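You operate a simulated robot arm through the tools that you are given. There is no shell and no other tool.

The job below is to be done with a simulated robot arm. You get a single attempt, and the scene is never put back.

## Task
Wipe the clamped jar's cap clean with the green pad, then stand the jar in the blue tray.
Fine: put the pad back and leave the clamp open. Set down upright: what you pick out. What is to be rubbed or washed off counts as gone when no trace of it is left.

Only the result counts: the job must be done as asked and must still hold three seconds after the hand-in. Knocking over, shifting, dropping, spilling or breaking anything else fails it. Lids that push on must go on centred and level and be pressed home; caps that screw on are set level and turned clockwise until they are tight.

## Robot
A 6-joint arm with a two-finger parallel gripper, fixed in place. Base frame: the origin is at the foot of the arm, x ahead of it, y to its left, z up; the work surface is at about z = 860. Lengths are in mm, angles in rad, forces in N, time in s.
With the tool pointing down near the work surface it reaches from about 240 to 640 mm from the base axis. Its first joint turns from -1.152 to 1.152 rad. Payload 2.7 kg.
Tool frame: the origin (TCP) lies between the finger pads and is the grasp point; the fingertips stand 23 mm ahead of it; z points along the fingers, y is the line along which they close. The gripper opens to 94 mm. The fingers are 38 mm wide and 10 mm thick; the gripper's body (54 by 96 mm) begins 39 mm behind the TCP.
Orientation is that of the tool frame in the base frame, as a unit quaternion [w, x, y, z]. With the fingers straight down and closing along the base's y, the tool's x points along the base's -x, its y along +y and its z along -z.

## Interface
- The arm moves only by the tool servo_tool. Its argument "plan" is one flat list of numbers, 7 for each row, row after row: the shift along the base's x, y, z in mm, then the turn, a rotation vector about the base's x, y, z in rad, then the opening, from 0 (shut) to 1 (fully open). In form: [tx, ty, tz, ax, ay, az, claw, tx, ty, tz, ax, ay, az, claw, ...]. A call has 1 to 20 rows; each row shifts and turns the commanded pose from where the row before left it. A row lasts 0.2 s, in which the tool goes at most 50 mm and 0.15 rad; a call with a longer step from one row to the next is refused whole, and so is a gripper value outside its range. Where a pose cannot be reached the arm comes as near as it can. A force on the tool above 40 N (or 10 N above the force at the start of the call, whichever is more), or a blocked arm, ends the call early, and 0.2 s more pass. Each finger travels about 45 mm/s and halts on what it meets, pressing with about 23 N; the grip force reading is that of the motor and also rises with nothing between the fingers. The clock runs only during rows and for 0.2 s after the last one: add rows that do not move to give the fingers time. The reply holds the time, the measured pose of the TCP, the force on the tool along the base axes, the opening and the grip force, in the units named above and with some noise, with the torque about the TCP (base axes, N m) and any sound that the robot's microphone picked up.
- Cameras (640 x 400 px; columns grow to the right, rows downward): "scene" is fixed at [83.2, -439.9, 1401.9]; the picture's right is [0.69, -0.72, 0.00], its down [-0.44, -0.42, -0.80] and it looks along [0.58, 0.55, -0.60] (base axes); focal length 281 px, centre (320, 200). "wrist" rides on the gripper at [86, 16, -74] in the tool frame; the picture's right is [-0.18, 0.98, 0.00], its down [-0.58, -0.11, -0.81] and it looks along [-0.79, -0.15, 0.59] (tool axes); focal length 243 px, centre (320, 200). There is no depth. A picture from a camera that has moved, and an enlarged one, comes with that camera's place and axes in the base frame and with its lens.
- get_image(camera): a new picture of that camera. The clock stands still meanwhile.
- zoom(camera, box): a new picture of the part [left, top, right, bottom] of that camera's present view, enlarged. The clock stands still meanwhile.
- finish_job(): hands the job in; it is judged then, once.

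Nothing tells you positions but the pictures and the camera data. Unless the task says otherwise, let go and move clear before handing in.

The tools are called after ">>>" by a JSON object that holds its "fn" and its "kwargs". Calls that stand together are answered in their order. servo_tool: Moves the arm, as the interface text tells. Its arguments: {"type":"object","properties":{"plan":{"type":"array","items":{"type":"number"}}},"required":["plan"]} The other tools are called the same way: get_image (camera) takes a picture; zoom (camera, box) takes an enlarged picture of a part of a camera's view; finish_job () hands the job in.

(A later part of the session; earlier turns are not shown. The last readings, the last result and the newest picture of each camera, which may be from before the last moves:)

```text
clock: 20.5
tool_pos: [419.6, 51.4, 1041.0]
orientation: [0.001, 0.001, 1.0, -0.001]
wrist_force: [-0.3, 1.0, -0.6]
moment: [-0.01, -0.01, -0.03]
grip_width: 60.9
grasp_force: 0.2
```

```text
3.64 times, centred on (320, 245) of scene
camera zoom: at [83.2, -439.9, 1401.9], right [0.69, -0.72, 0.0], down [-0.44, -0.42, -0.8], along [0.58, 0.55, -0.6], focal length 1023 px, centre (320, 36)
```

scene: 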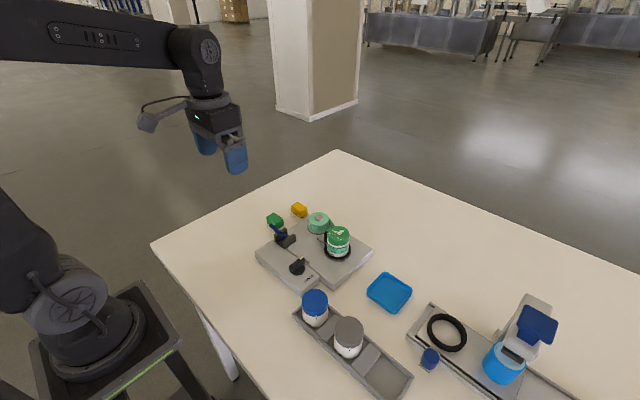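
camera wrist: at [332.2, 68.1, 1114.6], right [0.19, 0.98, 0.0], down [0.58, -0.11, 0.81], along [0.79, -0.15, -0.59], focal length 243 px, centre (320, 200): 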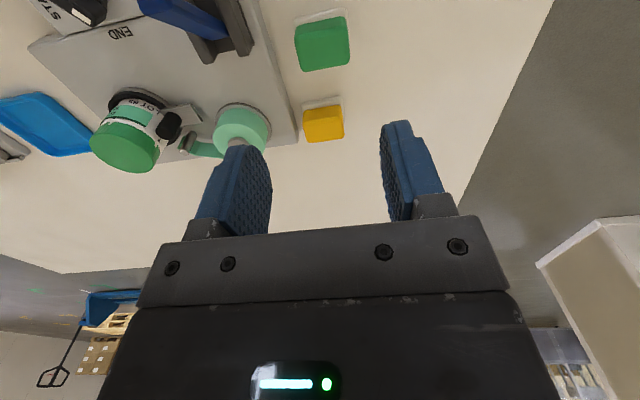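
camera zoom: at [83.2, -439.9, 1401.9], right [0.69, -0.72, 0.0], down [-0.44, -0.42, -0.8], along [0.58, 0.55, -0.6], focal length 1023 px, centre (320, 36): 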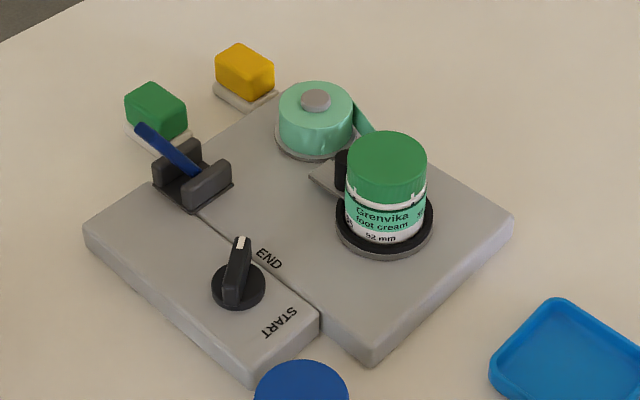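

The pad is back. I want to undo the turntable rotation, about 40° counter-clockwise. While the jar is still clamped, I'll grip the cap and turn it back clockwise, which is the tightening direction. First I'll move above the jar with the fingers closing about along x, clear of the roller.

>>> {"fn": "servo_tool", "kwargs": {"plan": [4, -22, 2, 0, 0, -0.136, 0.85, 4, -22, 2, 0, 0, -0.136, 0.85, 4, -22, 2, 0, 0, -0.136, 0.85, 4, -22, 2, 0, 0, -0.136, 0.85, 4, -22, 2, 0, 0, -0.136, 0.85, 4, -22, 2, 0, 0, -0.136, 0.85, 4, -22, 2, 0, 0, -0.136, 0.85, 4, -22, 2, 0, 0, -0.136, 0.85, 3.8, -21.7, 2, 0, 0, -0.136, 0.85, 0, 0, 0, 0, 0, 0, 0.85]}}

>>> {"fn": "get_image", "kwargs": {"camera": "wrist"}}

>>> {"fn": "get_image", "kwargs": {"camera": "scene"}}

```text
clock: 22.7
tool_pos: [452.0, -145.8, 1060.4]
orientation: [0.0, 0.575, 0.818, -0.002]
wrist_force: [-0.7, 0.2, 0.2]
moment: [-0.01, 0.0, 0.03]
grip_width: 80.0
grasp_force: 0.0
```

```text
taken
camera wrist: at [439.2, -57.9, 1133.8], right [0.99, 0.16, 0.0], down [0.09, -0.58, 0.81], along [0.13, -0.8, -0.59], focal length 243 px, centre (320, 200)
```

wrist: 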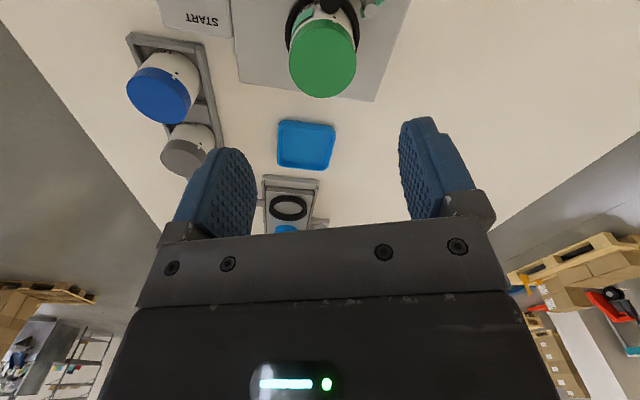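

```text
taken
```

scene: 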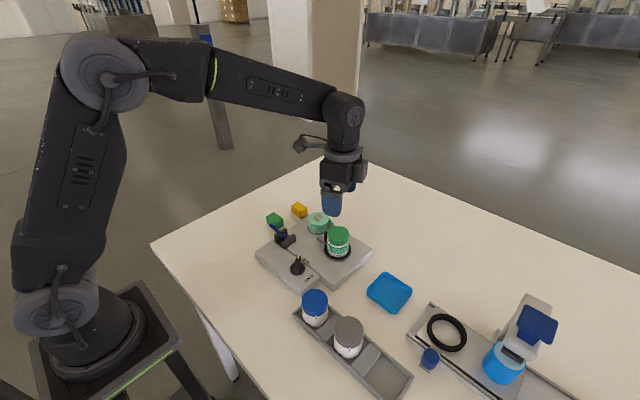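

>>> {"fn": "zoom", "kwargs": {"camera": "wrist", "box": [260, 0, 400, 110]}}

>>> {"fn": "zoom", "kwargs": {"camera": "scene", "box": [300, 170, 380, 270]}}

```text
3.64 times, centred on (330, 55) of wrist
camera zoom: at [439.2, -57.9, 1133.8], right [0.99, 0.16, 0.0], down [0.09, -0.58, 0.81], along [0.13, -0.8, -0.59], focal length 882 px, centre (284, 727)
```

zoom: 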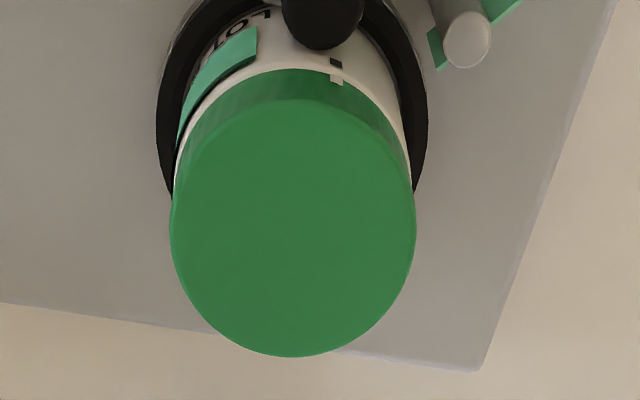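

```text
4.00 times, centred on (340, 220) of scene
camera zoom: at [83.2, -439.9, 1401.9], right [0.69, -0.72, 0.0], down [-0.44, -0.42, -0.8], along [0.58, 0.55, -0.6], focal length 1125 px, centre (240, 120)
```

zoom: 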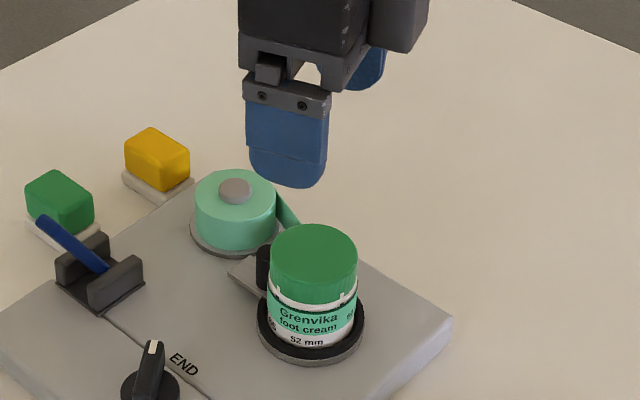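

The cap centre is (455, -145.7), its top is at z 945 and its diameter is about 50.7. A guide pin stands near (487, -114) up to z 914, so I'll stay above it. I'll grip the cap with the fingertips at about z 927.

>>> {"fn": "servo_tool", "kwargs": {"plan": [1.5, -1.3, -40, 0, 0, 0, 0.85, 0, 0, -40, 0, 0, 0, 0.85, 0, 0, -22, 0, 0, 0, 0.85, 0, 0, -8, 0, 0, 0, 0.85, 0, 0, 0, 0, 0, 0, 0.85]}}

>>> {"fn": "get_image", "kwargs": {"camera": "wrist"}}

>>> {"fn": "zoom", "kwargs": {"camera": "scene", "box": [280, 170, 400, 290]}}

```text
clock: 23.9
tool_pos: [454.3, -146.2, 949.4]
orientation: [0.0, 0.575, 0.818, -0.001]
wrist_force: [0.7, -0.7, -0.9]
moment: [0.0, 0.0, 0.0]
grip_width: 80.0
grasp_force: 0.1
```

```text
taken
camera wrist: at [440.3, -58.7, 1023.5], right [0.99, 0.16, 0.0], down [0.1, -0.58, 0.81], along [0.13, -0.8, -0.59], focal length 243 px, centre (320, 200)
```

wrist: 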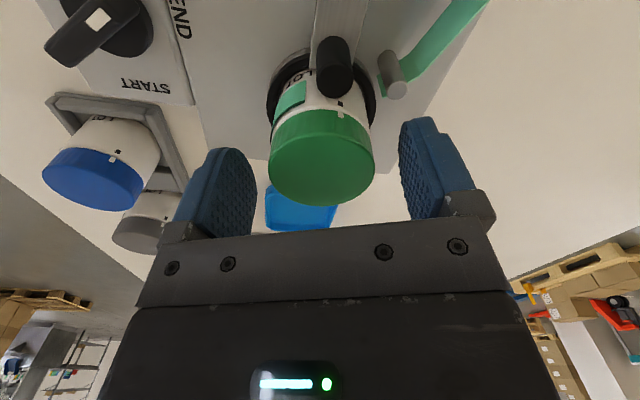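

```text
3.33 times, centred on (340, 230) of scene
camera zoom: at [83.2, -439.9, 1401.9], right [0.69, -0.72, 0.0], down [-0.44, -0.42, -0.8], along [0.58, 0.55, -0.6], focal length 938 px, centre (253, 100)
```

zoom: 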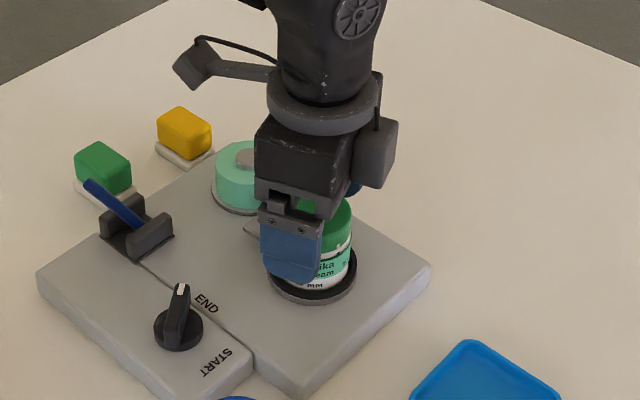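

>>> {"fn": "servo_tool", "kwargs": {"plan": [0, 0, 0, 0, 0, 0, 0.6, 0, 0, 0, 0, 0, 0, 0.4, 0, 0, 0, 0, 0, 0, 0.4, 0, 0, 0, 0, 0, 0, 0.4, 0, 0, 0, 0, 0, 0, 0.4]}}

```text
clock: 25.1
tool_pos: [455.6, -145.7, 950.3]
orientation: [0.001, 0.575, 0.818, 0.0]
wrist_force: [9.5, 3.4, -3.7]
moment: [0.04, -0.3, -0.04]
grip_width: 50.9
grasp_force: 23.2
```

The cap is held at 50.9 mm with a small side load. I'll relieve that load by about 1 mm, then turn clockwise a little and watch the moment.

>>> {"fn": "servo_tool", "kwargs": {"plan": [0.9, 0.3, 0, 0, 0, 0, 0.4, 0, 0, 0, 0, 0, -0.05, 0.4, 0, 0, 0, 0, 0, -0.05, 0.4, 0, 0, 0, 0, 0, 0, 0.4]}}

>>> {"fn": "zoom", "kwargs": {"camera": "scene", "box": [240, 190, 400, 300]}}

```text
clock: 26.1
tool_pos: [455.6, -145.1, 950.1]
orientation: [0.001, 0.614, 0.789, -0.002]
wrist_force: [1.2, 0.8, 3.6]
moment: [0.03, -0.07, 0.01]
grip_width: 51.0
grasp_force: 22.9
```

```text
3.64 times, centred on (320, 245) of scene
camera zoom: at [83.2, -439.9, 1402.0], right [0.69, -0.72, 0.0], down [-0.44, -0.42, -0.8], along [0.58, 0.55, -0.6], focal length 1023 px, centre (320, 36)
```

zoom: 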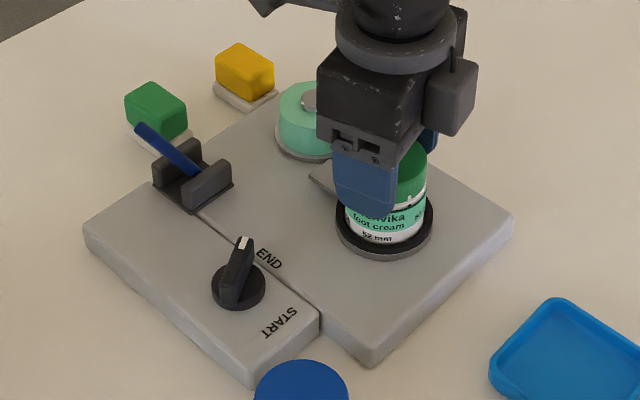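

The turntable follows freely and the knob turns back with it. I'll continue to about -0.65 rad in total and compare.

>>> {"fn": "servo_tool", "kwargs": {"plan": [0, 0, 0, 0, 0, -0.08, 0.4, 0, 0, 0, 0, 0, -0.08, 0.4, 0, 0, 0, 0, 0, -0.08, 0.4, 0, 0, 0, 0, 0, -0.08, 0.4, 0, 0, 0, 0, 0, -0.08, 0.4, 0, 0, 0, 0, 0, -0.08, 0.4, 0, 0, 0, 0, 0, 0, 0.4]}}

>>> {"fn": "zoom", "kwargs": {"camera": "scene", "box": [240, 190, 400, 300]}}

```text
clock: 27.7
tool_pos: [454.9, -145.0, 949.5]
orientation: [0.0, 0.785, 0.619, -0.001]
wrist_force: [-9.1, -1.6, 11.2]
moment: [-0.12, 0.34, -0.07]
grip_width: 50.7
grasp_force: 23.0
```

```text
3.64 times, centred on (320, 245) of scene
camera zoom: at [82.8, -439.9, 1402.0], right [0.69, -0.72, 0.0], down [-0.44, -0.42, -0.8], along [0.58, 0.55, -0.6], focal length 1023 px, centre (320, 36)
```

zoom: 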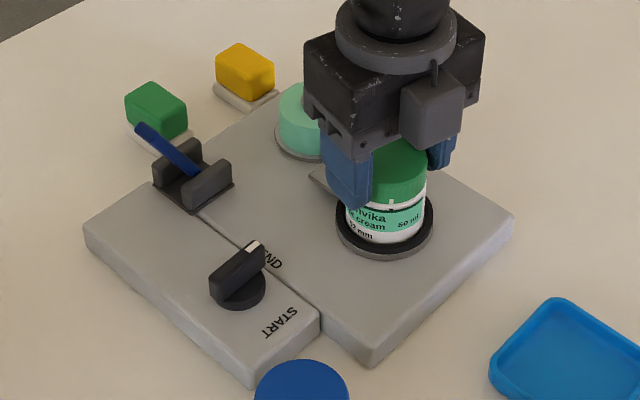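

The knob matches its initial picture again. I'll release, rise clear, and look at the lever.

>>> {"fn": "servo_tool", "kwargs": {"plan": [0, 0, 0, 0, 0, 0, 0.6, 0, 0, 0, 0, 0, 0, 0.8, 0, 0, 0, 0, 0, 0, 0.8, 0, 0, 0, 0, 0, 0, 0.8, 0, 0, 40, 0, 0, 0, 0.8, 0, 0, 45, 0, 0, 0, 0.8]}}

>>> {"fn": "zoom", "kwargs": {"camera": "scene", "box": [240, 190, 400, 300]}}

>>> {"fn": "get_image", "kwargs": {"camera": "wrist"}}

```text
clock: 29.1
tool_pos: [456.5, -144.6, 1035.5]
orientation: [0.0, 0.785, 0.62, -0.002]
wrist_force: [-0.8, 0.4, 0.8]
moment: [0.02, 0.0, 0.0]
grip_width: 75.1
grasp_force: 0.0
```

```text
3.64 times, centred on (320, 245) of scene
camera zoom: at [83.2, -439.9, 1401.9], right [0.69, -0.72, 0.0], down [-0.44, -0.42, -0.8], along [0.58, 0.55, -0.6], focal length 1023 px, centre (320, 36)
```

zoom: 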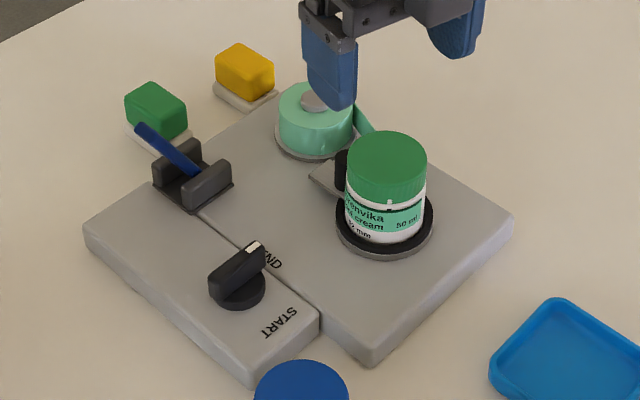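

```text
taken
camera wrist: at [491.6, -63.4, 1109.5], right [0.91, -0.41, 0.0], down [-0.24, -0.54, 0.81], along [-0.33, -0.74, -0.59], focal length 243 px, centre (320, 200)
```

wrist: 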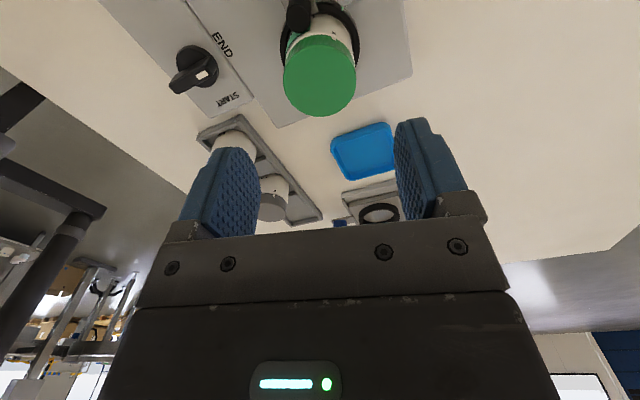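

The turntable is restored. For the lever, I'll close the gripper and move it behind the lever on the -x side, ready to push it over toward +x.

>>> {"fn": "servo_tool", "kwargs": {"plan": [-26.8, 24.8, 0, 0, 0, 0.117, 0, -26.8, 24.8, 0, 0, 0, 0.117, 0, -26.8, 24.8, 0, 0, 0, 0, 0, -26.8, 24.8, 0, 0, 0, 0, 0, -26.8, 24.8, 0, 0, 0, 0, 0, 0, 0, 0, 0, 0, 0, 0, 0, 0, 0, 0, 0, 0, 0]}}

>>> {"fn": "get_image", "kwargs": {"camera": "wrist"}}

>>> {"fn": "zoom", "kwargs": {"camera": "scene", "box": [220, 150, 340, 270]}}

```text
clock: 30.7
tool_pos: [321.6, -19.5, 1033.9]
orientation: [0.001, 0.707, 0.707, -0.001]
wrist_force: [-0.3, -0.2, -1.0]
moment: [-0.04, 0.0, -0.01]
grip_width: 0.0
grasp_force: 23.4
```

```text
taken
camera wrist: at [338.3, 66.5, 1108.2], right [0.98, -0.18, 0.0], down [-0.11, -0.58, 0.81], along [-0.15, -0.79, -0.59], focal length 243 px, centre (320, 200)
```

wrist: 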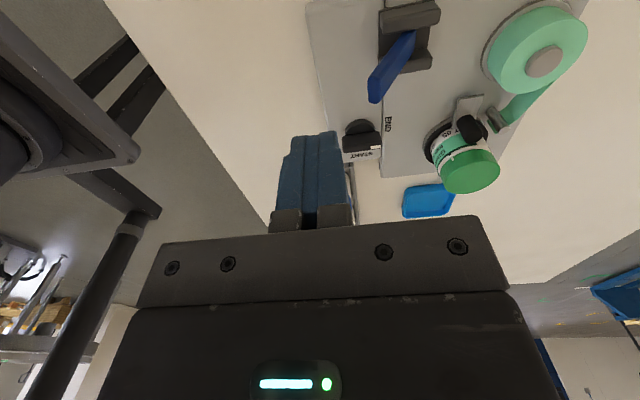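

```text
3.33 times, centred on (280, 210) of scene
camera zoom: at [83.2, -439.9, 1401.9], right [0.69, -0.72, 0.0], down [-0.44, -0.42, -0.8], along [0.58, 0.55, -0.6], focal length 938 px, centre (453, 167)
```

zoom: 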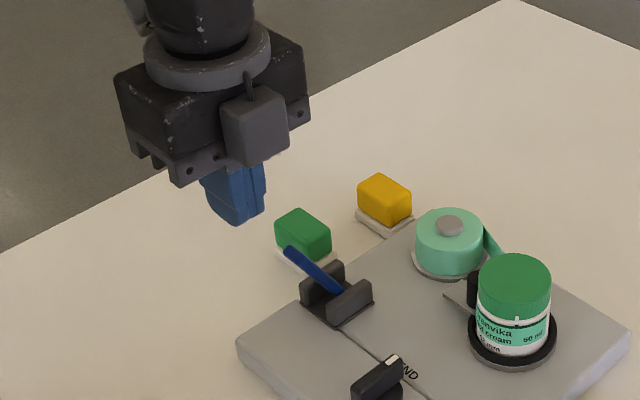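

The lever tip is near (357, -21, 963), leaning about 30° toward the base. I'll descend behind it and push gently.

>>> {"fn": "servo_tool", "kwargs": {"plan": [0, -1, -30, 0, 0, 0, 0, 0, 0, -30, 0, 0, 0, 0, 0, 0, -16, 0, 0, 0, 0, 0, 0, 0, 0, 0, 0, 0]}}

>>> {"fn": "zoom", "kwargs": {"camera": "scene", "box": [240, 190, 320, 250]}}

>>> {"fn": "get_image", "kwargs": {"camera": "wrist"}}

```text
clock: 31.7
tool_pos: [320.7, -24.1, 959.2]
orientation: [0.0, 0.707, 0.707, -0.001]
wrist_force: [0.1, -0.5, -0.3]
moment: [0.02, 0.0, -0.03]
grip_width: 0.0
grasp_force: 23.1
```

```text
6.67 times, centred on (280, 220) of scene
camera zoom: at [83.2, -439.9, 1401.9], right [0.69, -0.72, 0.0], down [-0.44, -0.42, -0.8], along [0.58, 0.55, -0.6], focal length 1875 px, centre (587, 67)
```

zoom: 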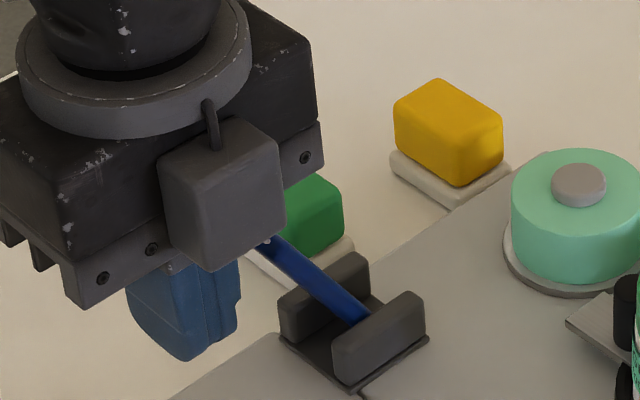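

```text
taken
camera wrist: at [336.9, 64.0, 1032.9], right [0.98, -0.18, 0.0], down [-0.11, -0.58, 0.81], along [-0.15, -0.79, -0.59], focal length 243 px, centre (320, 200)
```

wrist: 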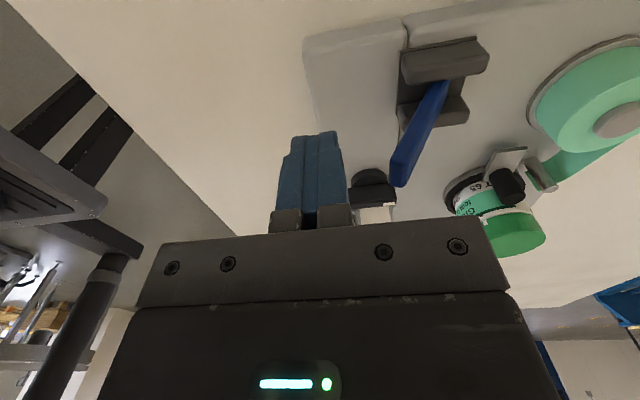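

>>> {"fn": "servo_tool", "kwargs": {"plan": [8, 0, 0, 0, 0, 0, 0, 6, 0, 0, 0, 0, 0, 0, 5, 0, 0, 0, 0, 0, 0, 5, 0, 0, 0, 0, 0, 0, 5, 0, 0, 0, 0, 0, 0, 5, 0, 0, 0, 0, 0, 0, 5, 0, 0, 0, 0, 0, 0, 5, 0, 0, 0, 0, 0, 0, 0, 0, 0, 0, 0, 0, 0]}}

>>> {"fn": "get_image", "kwargs": {"camera": "wrist"}}

>>> {"fn": "zoom", "kwargs": {"camera": "scene", "box": [240, 190, 400, 300]}}

```text
clock: 32.8
tool_pos: [344.0, -23.1, 960.6]
orientation: [-0.001, 0.707, 0.707, -0.002]
wrist_force: [-6.8, 0.3, 11.8]
moment: [0.08, -0.18, 0.04]
grip_width: 0.0
grasp_force: 22.4
stopped in row 5: the force on the tool passed its limit at 48 N (the readings are from after the stop); the commanded pose is now the measured one
```

```text
taken
camera wrist: at [361.0, 64.5, 1035.0], right [0.98, -0.18, 0.0], down [-0.11, -0.58, 0.81], along [-0.15, -0.79, -0.59], focal length 243 px, centre (320, 200)
```

wrist: 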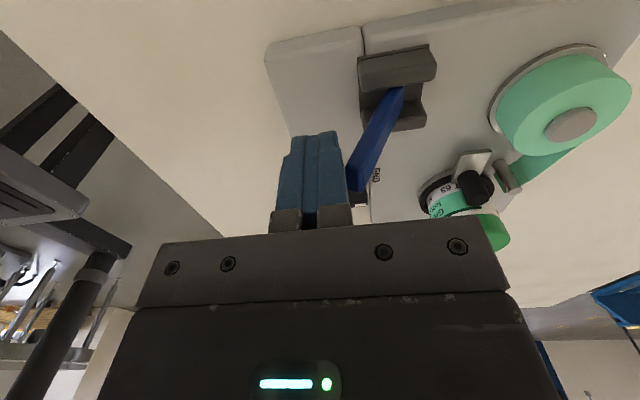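

```text
3.64 times, centred on (320, 245) of scene
camera zoom: at [82.9, -439.9, 1402.0], right [0.69, -0.72, 0.0], down [-0.44, -0.42, -0.8], along [0.58, 0.55, -0.6], focal length 1023 px, centre (320, 36)
```

zoom: 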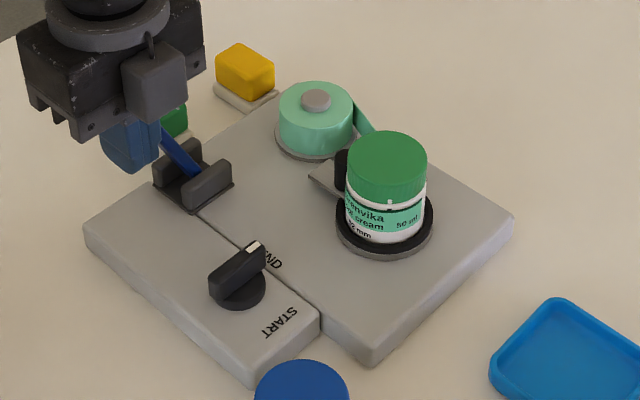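

The push met resistance. I'll look closely to see whether the lever moved.

>>> {"fn": "zoom", "kwargs": {"camera": "scene", "box": [262, 205, 312, 245]}}

>>> {"fn": "zoom", "kwargs": {"camera": "wrist", "box": [260, 30, 460, 230]}}

```text
10.00 times, centred on (287, 225) of scene
camera zoom: at [82.9, -439.9, 1402.0], right [0.69, -0.72, 0.0], down [-0.44, -0.42, -0.8], along [0.58, 0.55, -0.6], focal length 2812 px, centre (650, -50)
```

zoom: 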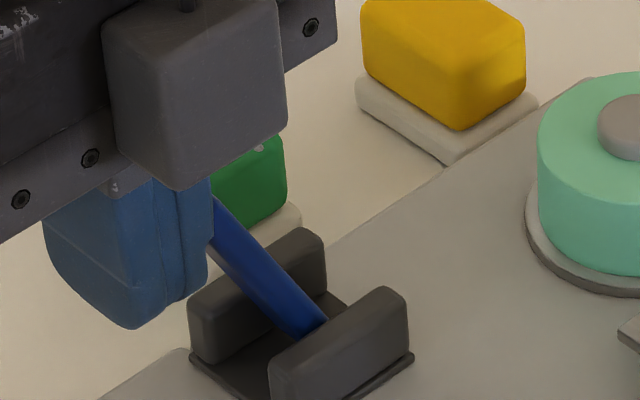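

```text
2.00 times, centred on (360, 130) of wrist
camera zoom: at [361.0, 64.5, 1035.0], right [0.98, -0.18, 0.0], down [-0.11, -0.58, 0.81], along [-0.15, -0.79, -0.59], focal length 485 px, centre (240, 340)
```

zoom: 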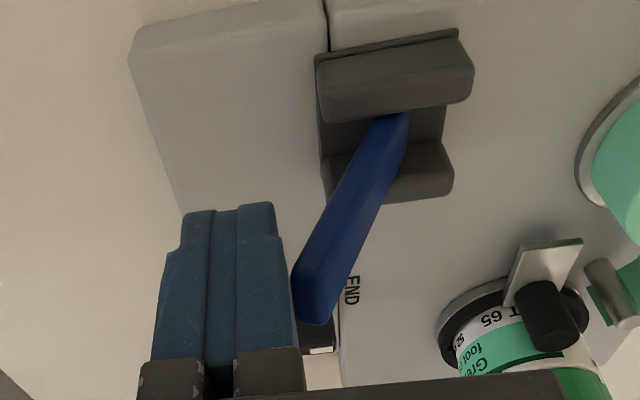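

The lever moved a few degrees, but my horizontal push was binding by friction at its tip. I'll push along the lever's arc instead, rising as it goes up.

>>> {"fn": "servo_tool", "kwargs": {"plan": [3, 2, 0, 0, 0, 0, 0, 3, 1.5, 0, 0, 0, 0, 0]}}

```text
clock: 33.3
tool_pos: [348.8, -22.1, 963.2]
orientation: [0.003, 0.707, 0.707, -0.001]
wrist_force: [-5.6, -2.8, 11.4]
moment: [0.1, -0.15, -0.03]
grip_width: 0.0
grasp_force: 22.8
stopped in row 2: the force on the tool passed its limit at 44 N (the readings are from after the stop); the commanded pose is now the measured one
```

The gripper's knuckle was probably catching the lever's tip, and I also put the rise into y by mistake. I'll back off, raise the tool so only the fingertips contact, and push again.

>>> {"fn": "servo_tool", "kwargs": {"plan": [-8, 0, 0, -0.004, 0.004, 0, 0, -4, 0, 6, 0, 0, 0, 0, 0, 0, 8, 0, 0, 0, 0, 0, 0, 0, 0, 0, 0, 0]}}

>>> {"fn": "get_image", "kwargs": {"camera": "wrist"}}

>>> {"fn": "zoom", "kwargs": {"camera": "scene", "box": [262, 205, 312, 245]}}

```text
clock: 34.3
tool_pos: [338.6, -22.8, 976.3]
orientation: [0.001, 0.707, 0.707, -0.005]
wrist_force: [0.1, 0.3, -0.1]
moment: [0.0, 0.0, -0.02]
grip_width: 0.0
grasp_force: 22.8
```

```text
taken
camera wrist: at [354.4, 65.6, 1049.5], right [0.98, -0.18, 0.0], down [-0.11, -0.57, 0.81], along [-0.15, -0.8, -0.58], focal length 243 px, centre (320, 200)
```

wrist: 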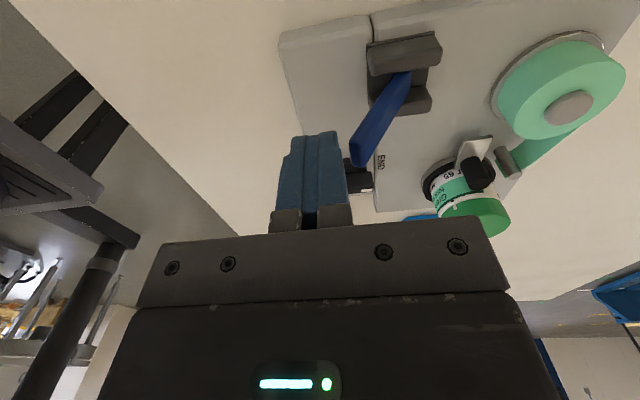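

```text
10.00 times, centred on (287, 225) of scene
camera zoom: at [83.2, -439.9, 1401.9], right [0.69, -0.72, 0.0], down [-0.44, -0.42, -0.8], along [0.58, 0.55, -0.6], focal length 2812 px, centre (650, -50)
```

zoom: 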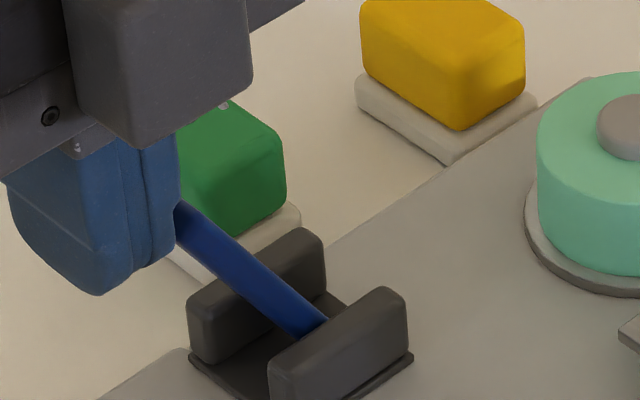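

The lever sprang back, so it either has a stiff toggle or needs to go the other way. I'll straddle it with open fingers so I can push it either way with the inner pads.

>>> {"fn": "servo_tool", "kwargs": {"plan": [0, 0, 20, 0, 0, 0, 0.3, 0, 0, 20, 0, 0, 0, 0.7, 12, 0, 5, 0, 0, 0.008, 0.7, 12, 0, 0, 0, 0, 0, 0.7, 0, 0, 0, 0, 0, 0, 0.7, 0, 0, 0, 0, 0, 0, 0.7, 0, 0, -20, 0, 0, 0, 0.7, 0, 0, -25, 0, 0, 0, 0.7, 0, 0, -18, 0, 0, 0, 0.7, 0, 0, 0, 0, 0, 0, 0.7]}}

>>> {"fn": "get_image", "kwargs": {"camera": "wrist"}}

>>> {"fn": "zoom", "kwargs": {"camera": "scene", "box": [240, 180, 340, 260]}}

```text
clock: 36.5
tool_pos: [360.5, -21.7, 957.2]
orientation: [0.001, 0.705, 0.709, -0.005]
wrist_force: [0.3, 0.7, 0.8]
moment: [0.01, 0.03, 0.02]
grip_width: 66.0
grasp_force: 0.0
```

```text
taken
camera wrist: at [376.4, 64.6, 1030.3], right [0.98, -0.18, 0.0], down [-0.1, -0.58, 0.81], along [-0.15, -0.8, -0.58], focal length 243 px, centre (320, 200)
```

wrist: 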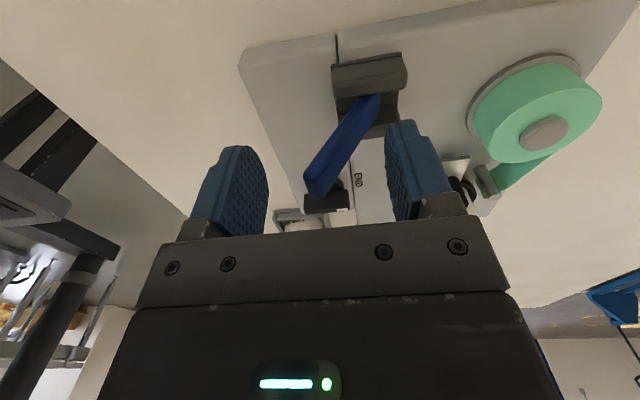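

```text
5.00 times, centred on (290, 220) of scene
camera zoom: at [83.2, -439.9, 1401.9], right [0.69, -0.72, 0.0], down [-0.44, -0.42, -0.8], along [0.58, 0.55, -0.6], focal length 1406 px, centre (470, 100)
```

zoom: 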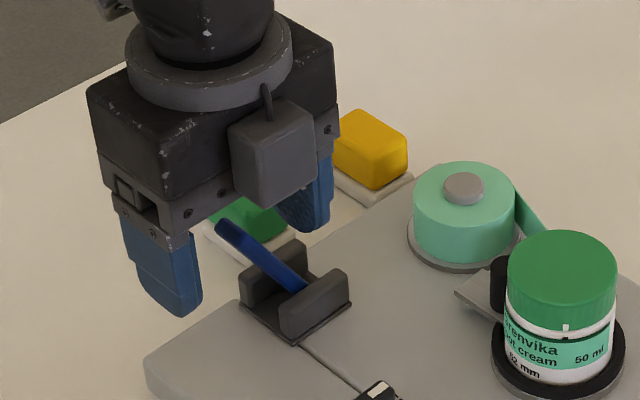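

The lever is between the fingers. First I'll test gently whether it moves toward -x.

>>> {"fn": "servo_tool", "kwargs": {"plan": [-6, 0, 0, 0, 0, 0, 0.7, -5, 0, 0, 0, 0, 0, 0.7, -3, 0, 0, 0, 0, 0, 0.7, -2, 0, 0, 0, 0, 0, 0.7, -2, 0, 0, 0, 0, 0, 0.7, 0, 0, 0, 0, 0, 0, 0.7]}}

>>> {"fn": "get_image", "kwargs": {"camera": "wrist"}}

```text
clock: 37.9
tool_pos: [344.5, -20.4, 958.0]
orientation: [0.002, 0.704, 0.71, -0.004]
wrist_force: [0.3, -0.4, 0.8]
moment: [0.02, -0.03, -0.02]
grip_width: 65.7
grasp_force: 0.1
```

```text
taken
camera wrist: at [359.2, 66.1, 1031.5], right [0.98, -0.18, 0.0], down [-0.1, -0.58, 0.81], along [-0.15, -0.8, -0.58], focal length 243 px, centre (320, 200)
```

wrist: 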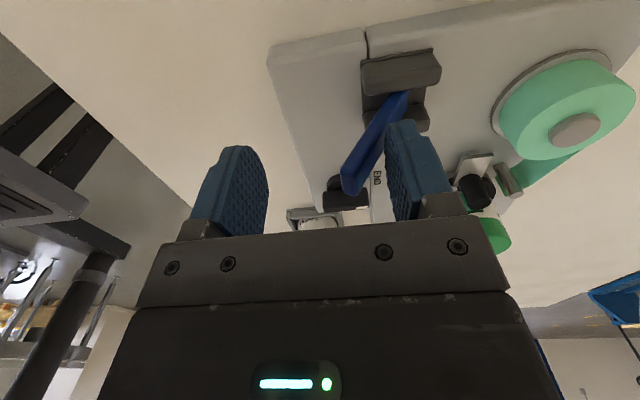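

>>> {"fn": "servo_tool", "kwargs": {"plan": [-2, 0, 0, 0, 0, 0, 0.7, -2, 0, 0, 0, 0, 0, 0.7, -1, 0, 0, 0, 0, 0, 0.7, 0, 0, 0, 0, 0, 0, 0.7]}}

>>> {"fn": "zoom", "kwargs": {"camera": "wrist", "box": [320, 40, 480, 220]}}

```text
clock: 38.9
tool_pos: [337.7, -21.6, 958.8]
orientation: [0.002, 0.705, 0.709, -0.003]
wrist_force: [8.2, -1.0, 3.2]
moment: [0.0, -0.28, -0.16]
grip_width: 69.4
grasp_force: 4.2
```

```text
2.22 times, centred on (400, 130) of wrist
camera zoom: at [354.9, 65.8, 1032.3], right [0.98, -0.18, 0.0], down [-0.1, -0.58, 0.81], along [-0.14, -0.8, -0.58], focal length 539 px, centre (142, 356)
```

zoom: 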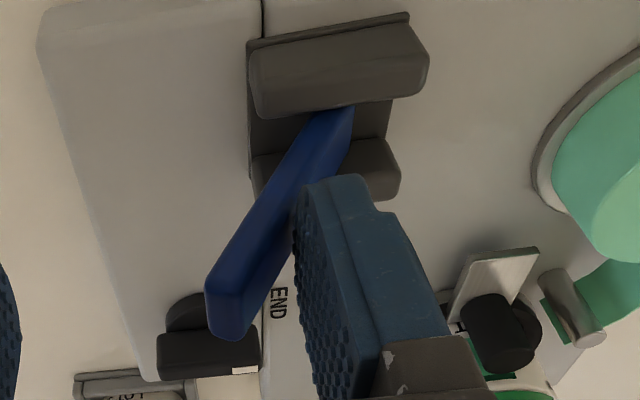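

Toward -x it is against a stop. It must go toward +x past a stiff toggle or heavy damping, so I'll reposition behind it with closed fingers at the raised height and push slowly along the arc.

>>> {"fn": "servo_tool", "kwargs": {"plan": [2, 0, 5, 0, 0, 0, 0.7, 0, 0, 25, 0, 0, 0, 0.7, 0, 0, 30, 0, 0, 0, 0.4, -5, 0, 0, 0, 0, 0, 0, -5, 0, 0, 0, 0, 0, 0, 0, 0, 0, 0, 0, 0, 0, 0, 0, 0, 0, 0, 0, 0, 0, 0, -20, 0, 0, 0, 0, 0, 0, -22, 0, 0, 0, 0, 0, 0, 0, 0, 0, 0, 0]}}

>>> {"fn": "get_image", "kwargs": {"camera": "wrist"}}

```text
clock: 41.1
tool_pos: [331.5, -21.8, 977.7]
orientation: [0.001, 0.704, 0.71, -0.005]
wrist_force: [-0.1, -0.6, 0.1]
moment: [-0.02, 0.01, 0.03]
grip_width: 0.1
grasp_force: 22.9
```

```text
taken
camera wrist: at [346.2, 66.1, 1049.8], right [0.98, -0.18, 0.0], down [-0.1, -0.58, 0.81], along [-0.15, -0.8, -0.58], focal length 243 px, centre (320, 200)
```

wrist: 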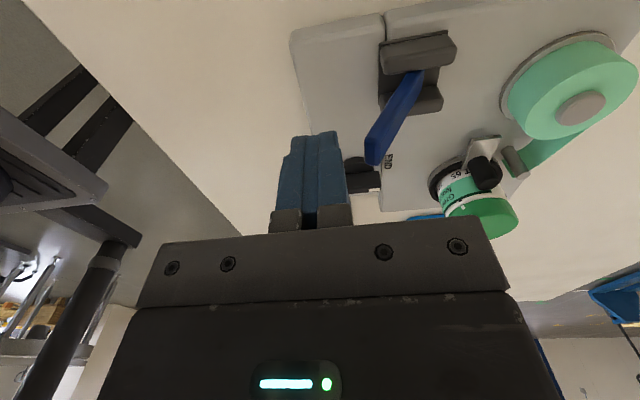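

>>> {"fn": "servo_tool", "kwargs": {"plan": [4, 0, 0, 0, 0, 0, 0, 2, 0, 0, 0, 0, 0, 0, 1.5, 0, 0.5, 0, 0, 0, 0, 1.5, 0, 0.8, 0, 0, 0, 0, 1.3, 0, 0.8, 0, 0, 0, 0, 1.3, 0, 0.8, 0, 0, 0, 0, 0, 0, 0, 0, 0, 0, 0]}}

>>> {"fn": "servo_tool", "kwargs": {"plan": [1.3, 0, 0.8, 0, 0, 0, 0, 1.3, 0, 0.8, 0, 0, 0, 0, 1.3, 0, 0.8, 0, 0, 0, 0, 1.3, 0, 0.8, 0, 0, 0, 0]}}

```text
clock: 42.7
tool_pos: [342.3, -21.8, 979.6]
orientation: [0.002, 0.704, 0.71, -0.005]
wrist_force: [-0.1, 0.7, 0.2]
moment: [-0.02, -0.02, -0.03]
grip_width: 0.0
grasp_force: 23.4
```

```text
clock: 43.7
tool_pos: [347.4, -22.5, 983.2]
orientation: [0.001, 0.704, 0.71, -0.005]
wrist_force: [-0.4, 0.2, 0.1]
moment: [0.02, 0.0, 0.0]
grip_width: 0.1
grasp_force: 23.2
```

>>> {"fn": "zoom", "kwargs": {"camera": "wrist", "box": [240, 30, 460, 230]}}

>>> {"fn": "zoom", "kwargs": {"camera": "scene", "box": [240, 180, 340, 260]}}

```text
2.00 times, centred on (350, 130) of wrist
camera zoom: at [362.6, 65.4, 1056.5], right [0.98, -0.18, 0.0], down [-0.1, -0.58, 0.81], along [-0.15, -0.8, -0.58], focal length 485 px, centre (260, 340)
```

zoom: 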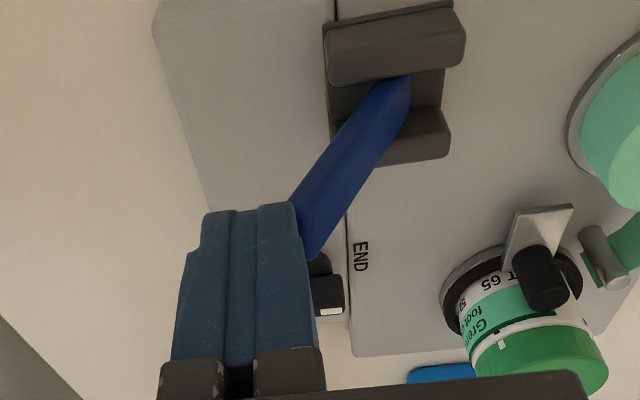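

```text
5.00 times, centred on (290, 220) of scene
camera zoom: at [83.2, -439.9, 1401.9], right [0.69, -0.72, 0.0], down [-0.44, -0.42, -0.8], along [0.58, 0.55, -0.6], focal length 1406 px, centre (470, 100)
```

zoom: 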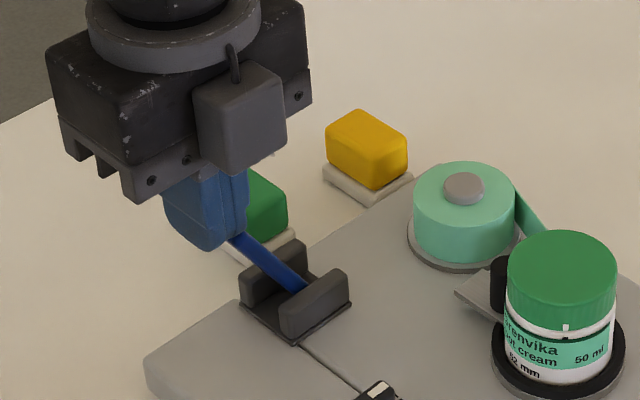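

>>> {"fn": "servo_tool", "kwargs": {"plan": [-8, 0, 0, 0, 0, 0, 0, 0, 0, -9, 0, 0, 0, 0, 3, 0, 0, 0, 0, 0, 0, 2, 0, 0, 0, 0, 0, 0, 1, 0, 0, 0, 0, 0, 0, 1, 0, 0, 0, 0, 0, 0, 1, 0, 0, 0, 0, 0, 0, 0, 0, 0, 0, 0, 0, 0]}}

>>> {"fn": "servo_tool", "kwargs": {"plan": [1, 0, 0.5, 0, 0, 0, 0, 1, 0, 0.5, 0, 0, 0, 0, 0, 0, 0, 0, 0, 0, 0]}}

>>> {"fn": "zoom", "kwargs": {"camera": "wrist", "box": [240, 30, 460, 230]}}

```text
clock: 45.5
tool_pos: [347.1, -22.1, 975.0]
orientation: [0.002, 0.705, 0.71, -0.004]
wrist_force: [-1.6, -0.4, 0.3]
moment: [-0.05, 0.06, -0.07]
grip_width: 0.0
grasp_force: 23.4
```

```text
clock: 46.3
tool_pos: [348.3, -21.9, 974.7]
orientation: [0.001, 0.705, 0.709, -0.005]
wrist_force: [-1.0, -0.1, 1.6]
moment: [0.02, 0.03, -0.03]
grip_width: 0.0
grasp_force: 23.3
```

```text
2.00 times, centred on (350, 130) of wrist
camera zoom: at [365.0, 65.5, 1048.0], right [0.98, -0.18, 0.0], down [-0.1, -0.58, 0.81], along [-0.15, -0.8, -0.58], focal length 485 px, centre (260, 340)
```

zoom: 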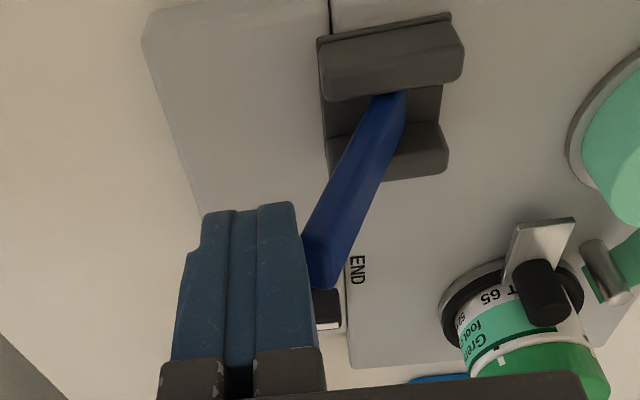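

Slow pushing meets almost no resistance, so the lever is just damped. I'll continue slowly along the arc.

>>> {"fn": "servo_tool", "kwargs": {"plan": [1.2, 0, 0.6, 0, 0, 0, 0, 1.2, 0, 0.6, 0, 0, 0, 0, 1.2, 0, 0.6, 0, 0, 0, 0, 1.2, 0, 0.5, 0, 0, 0, 0, 1.2, 0, 0.5, 0, 0, 0, 0, 1.2, 0, 0.4, 0, 0, 0, 0, 0, 0, 0, 0, 0, 0, 0]}}

>>> {"fn": "zoom", "kwargs": {"camera": "wrist", "box": [240, 30, 460, 230]}}

```text
clock: 47.9
tool_pos: [355.1, -22.5, 977.6]
orientation: [0.002, 0.705, 0.71, -0.005]
wrist_force: [0.3, 0.7, 0.4]
moment: [-0.02, 0.02, -0.03]
grip_width: 0.1
grasp_force: 23.0
```

```text
2.00 times, centred on (350, 130) of wrist
camera zoom: at [371.8, 65.5, 1050.7], right [0.98, -0.18, 0.0], down [-0.1, -0.58, 0.81], along [-0.15, -0.8, -0.58], focal length 485 px, centre (260, 340)
```

zoom: 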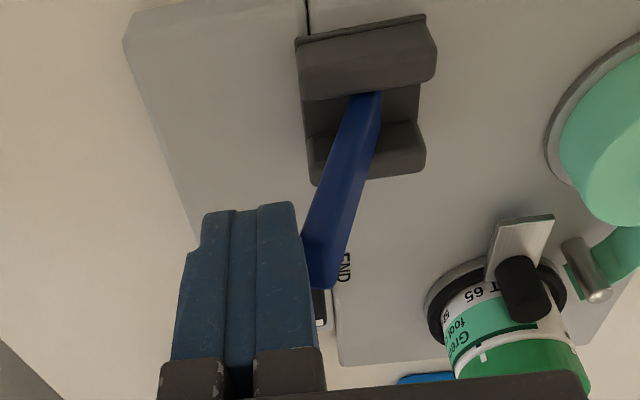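

The lever is following. I'll keep going.

>>> {"fn": "servo_tool", "kwargs": {"plan": [1.6, 0, 0.5, 0, 0, 0, 0, 1.6, 0, 0.5, 0, 0, 0, 0, 1.6, 0, 0.5, 0, 0, 0, 0, 1.6, 0, 0.4, 0, 0, 0, 0, 1.6, 0, 0.4, 0, 0, 0, 0, 1.6, 0, 0.4, 0, 0, 0, 0, 1.6, 0, 0.3, 0, 0, 0, 0, 1.6, 0, 0.3, 0, 0, 0, 0, 1.6, 0, 0.2, 0, 0, 0, 0, 1.6, 0, 0.2, 0, 0, 0, 0, 1.6, 0, 0.1, 0, 0, 0, 0, 1.6, 0, 0.1, 0, 0, 0, 0, 1.6, 0, 0, 0, 0, 0, 0, 1.6, 0, 0, 0, 0, 0, 0, 1.6, 0, 0, 0, 0, 0, 0, 1.6, 0, 0, 0, 0, 0, 0, 0, 0, 0, 0, 0, 0, 0]}}

>>> {"fn": "get_image", "kwargs": {"camera": "wrist"}}

>>> {"fn": "zoom", "kwargs": {"camera": "scene", "box": [240, 180, 400, 300]}}

```text
clock: 51.5
tool_pos: [382.2, -23.0, 982.1]
orientation: [0.002, 0.705, 0.709, -0.005]
wrist_force: [-0.3, 0.5, 0.7]
moment: [0.0, -0.04, 0.03]
grip_width: 0.0
grasp_force: 23.1
```

```text
taken
camera wrist: at [398.1, 65.1, 1055.0], right [0.98, -0.18, 0.0], down [-0.1, -0.58, 0.81], along [-0.15, -0.8, -0.58], focal length 243 px, centre (320, 200)
```

wrist: 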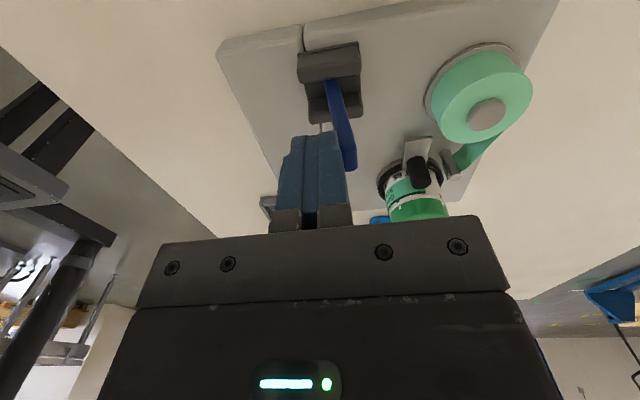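

```text
3.33 times, centred on (320, 240) of scene
camera zoom: at [83.2, -439.9, 1401.9], right [0.69, -0.72, 0.0], down [-0.44, -0.42, -0.8], along [0.58, 0.55, -0.6], focal length 938 px, centre (320, 67)
```

zoom: 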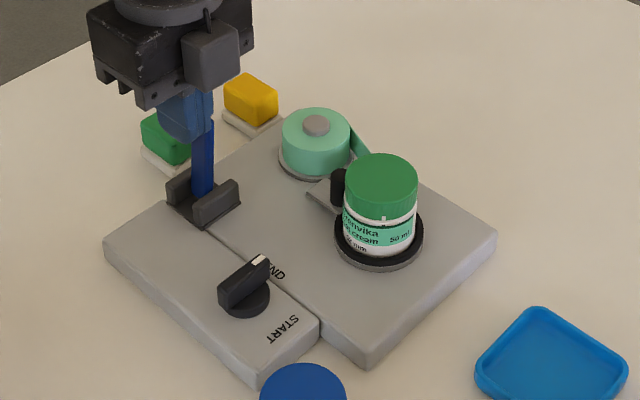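

The lever is nearly vertical. I'll keep pushing past centre.

>>> {"fn": "servo_tool", "kwargs": {"plan": [1.8, 0, 0, 0, 0, 0, 0, 1.8, 0, 0, 0, 0, 0, 0, 1.8, 0, 0, 0, 0, 0, 0, 1.8, 0, -0.2, 0, 0, 0, 0, 1.8, 0, -0.2, 0, 0, 0, 0, 1.8, 0, -0.3, 0, 0, 0, 0, 1.8, 0, -0.3, 0, 0, 0, 0, 1.8, 0, -0.4, 0, 0, 0, 0, 1.8, 0, -0.4, 0, 0, 0, 0, 1.8, 0, -0.5, 0, 0, 0, 0, 1.8, 0, -0.5, 0, 0, 0, 0, 1.8, 0, -0.5, 0, 0, 0, 0, 1.8, 0, -0.6, 0, 0, 0, 0, 1.8, 0, -0.6, 0, 0, 0, 0, 1.8, 0, -0.7, 0, 0, 0, 0, 0, 0, 0, 0, 0, 0, 0]}}

>>> {"fn": "get_image", "kwargs": {"camera": "wrist"}}

>>> {"fn": "zoom", "kwargs": {"camera": "scene", "box": [240, 180, 400, 300]}}

```text
clock: 54.9
tool_pos: [407.8, -23.0, 976.5]
orientation: [0.001, 0.704, 0.71, -0.005]
wrist_force: [-13.7, 4.0, 9.8]
moment: [0.02, 0.22, -0.01]
grip_width: 0.0
grasp_force: 23.5
```

```text
taken
camera wrist: at [423.6, 65.1, 1049.9], right [0.98, -0.18, -0.01], down [-0.1, -0.58, 0.81], along [-0.15, -0.8, -0.58], focal length 243 px, centre (320, 200)
```

wrist: 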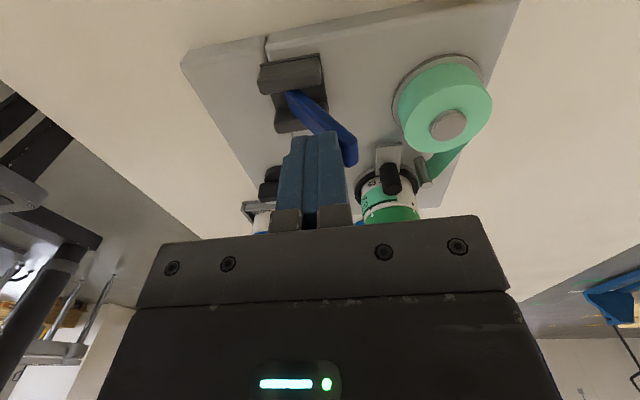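

```text
3.33 times, centred on (320, 240) of scene
camera zoom: at [82.7, -439.8, 1402.0], right [0.69, -0.72, 0.0], down [-0.44, -0.42, -0.8], along [0.58, 0.55, -0.6], focal length 938 px, centre (320, 67)
```

zoom: 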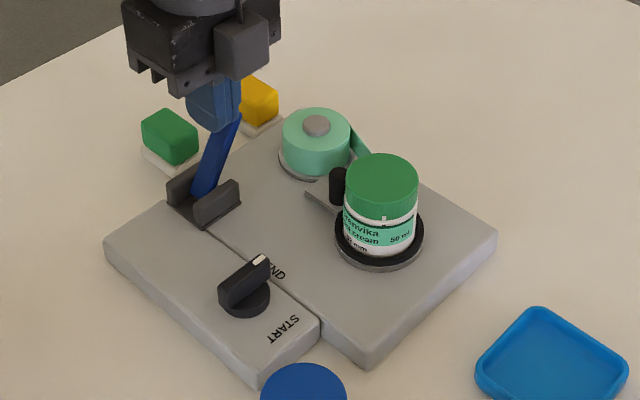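

The lever now leans toward +x and has met a stop. I'll press slightly more, back off, and check that it stays.

>>> {"fn": "servo_tool", "kwargs": {"plan": [0.8, 0, -0.4, 0, 0, 0, 0, 0, 0, 0, 0, 0, 0, 0]}}

>>> {"fn": "servo_tool", "kwargs": {"plan": [-6, 0, 2, 0, 0, 0, 0, -20, 0, 5, 0, 0, 0, 0, -25, 0, 30, 0, 0, 0, 0, 0, 0, 40, 0, 0, 0, 0, 0, 0, 0, 0, 0, 0, 0, 0, 0, 0, 0, 0, 0, 0]}}

>>> {"fn": "zoom", "kwargs": {"camera": "scene", "box": [240, 180, 400, 300]}}

>>> {"fn": "zoom", "kwargs": {"camera": "scene", "box": [305, 210, 375, 270]}}

>>> {"fn": "get_image", "kwargs": {"camera": "wrist"}}

```text
clock: 55.5
tool_pos: [408.0, -22.8, 975.8]
orientation: [0.0, 0.705, 0.71, -0.006]
wrist_force: [-23.6, 2.8, 17.4]
moment: [0.02, 0.38, -0.03]
grip_width: 0.0
grasp_force: 23.4
```

```text
clock: 56.9
tool_pos: [359.2, -23.0, 1053.4]
orientation: [0.002, 0.704, 0.71, -0.004]
wrist_force: [-0.6, -0.5, 0.1]
moment: [-0.01, 0.01, -0.02]
grip_width: 0.0
grasp_force: 23.1
```

```text
3.33 times, centred on (320, 240) of scene
camera zoom: at [83.2, -439.9, 1401.9], right [0.69, -0.72, 0.0], down [-0.44, -0.42, -0.8], along [0.58, 0.55, -0.6], focal length 938 px, centre (320, 67)
```

zoom: 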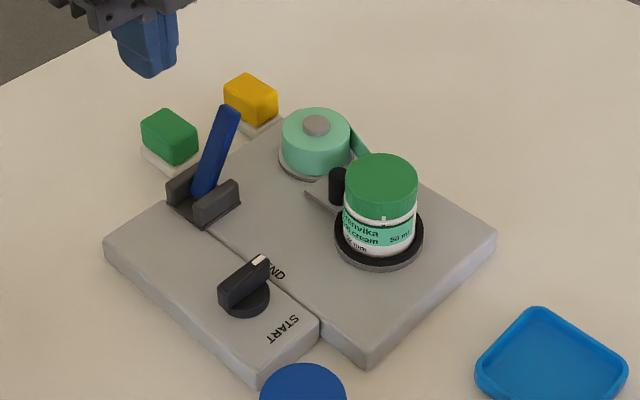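

```text
6.67 times, centred on (340, 240) of scene
camera zoom: at [83.2, -439.9, 1401.9], right [0.69, -0.72, 0.0], down [-0.44, -0.42, -0.8], along [0.58, 0.55, -0.6], focal length 1875 px, centre (187, -67)
```

zoom: 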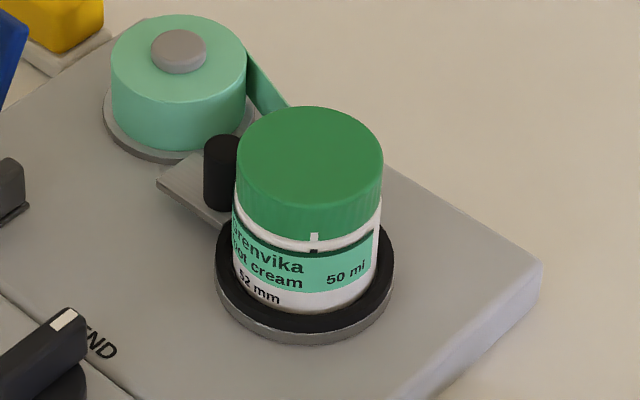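

```text
taken
camera wrist: at [374.8, 64.6, 1126.2], right [0.98, -0.18, 0.0], down [-0.1, -0.58, 0.81], along [-0.15, -0.8, -0.58], focal length 243 px, centre (320, 200)
```

wrist: 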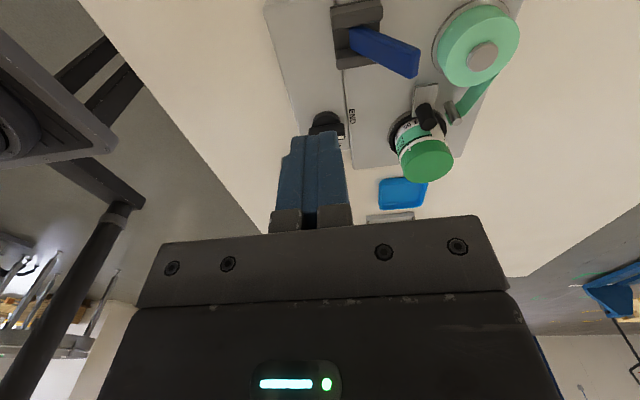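

The lever holds its new position and the roller has pulled back from the jar, so the clamp is open. Next I'll move above the jar and measure the tray.

>>> {"fn": "servo_tool", "kwargs": {"plan": [19, -24, 0, 0, 0, 0, 0.85, 19, -24, 0, 0, 0, 0, 0.85, 19, -24, 0, 0, 0, 0, 0.85, 19, -24, 0, 0, 0, 0, 0.85, 18, -26, 0, 0, 0, 0, 0.85, 0, 0, 0, 0, 0, 0, 0.85, 0, 0, 0, 0, 0, 0, 0.85]}}

>>> {"fn": "get_image", "kwargs": {"camera": "wrist"}}

>>> {"fn": "zoom", "kwargs": {"camera": "scene", "box": [350, 250, 430, 330]}}

```text
clock: 58.5
tool_pos: [453.4, -144.2, 1052.6]
orientation: [0.001, 0.705, 0.709, -0.006]
wrist_force: [0.0, -0.9, -0.9]
moment: [-0.02, 0.02, 0.03]
grip_width: 79.8
grasp_force: 0.1
```

```text
taken
camera wrist: at [468.1, -56.0, 1125.9], right [0.98, -0.18, 0.0], down [-0.1, -0.58, 0.81], along [-0.15, -0.8, -0.58], focal length 243 px, centre (320, 200)
```

wrist: 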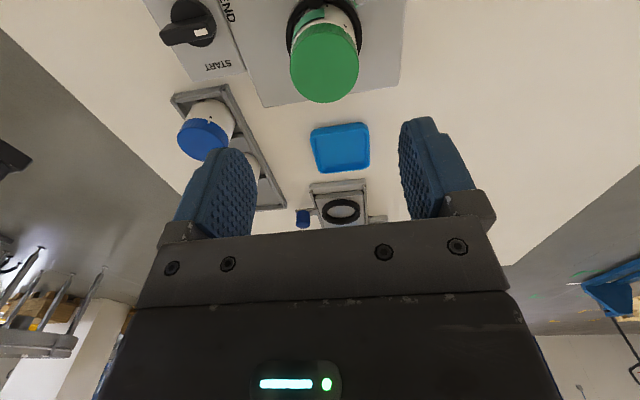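

```text
5.00 times, centred on (390, 290) of scene
camera zoom: at [83.2, -439.9, 1401.9], right [0.69, -0.72, 0.0], down [-0.44, -0.42, -0.8], along [0.58, 0.55, -0.6], focal length 1406 px, centre (-30, -250)
```

zoom: 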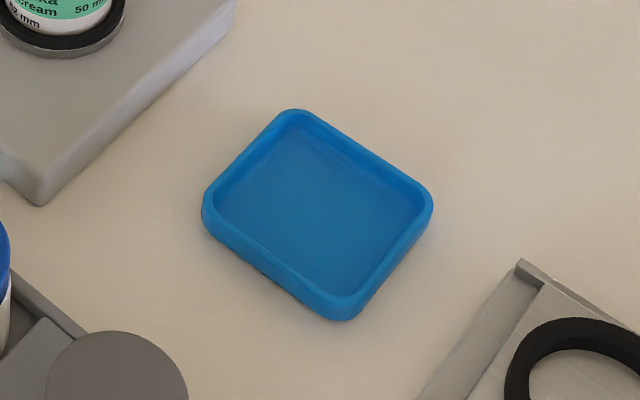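

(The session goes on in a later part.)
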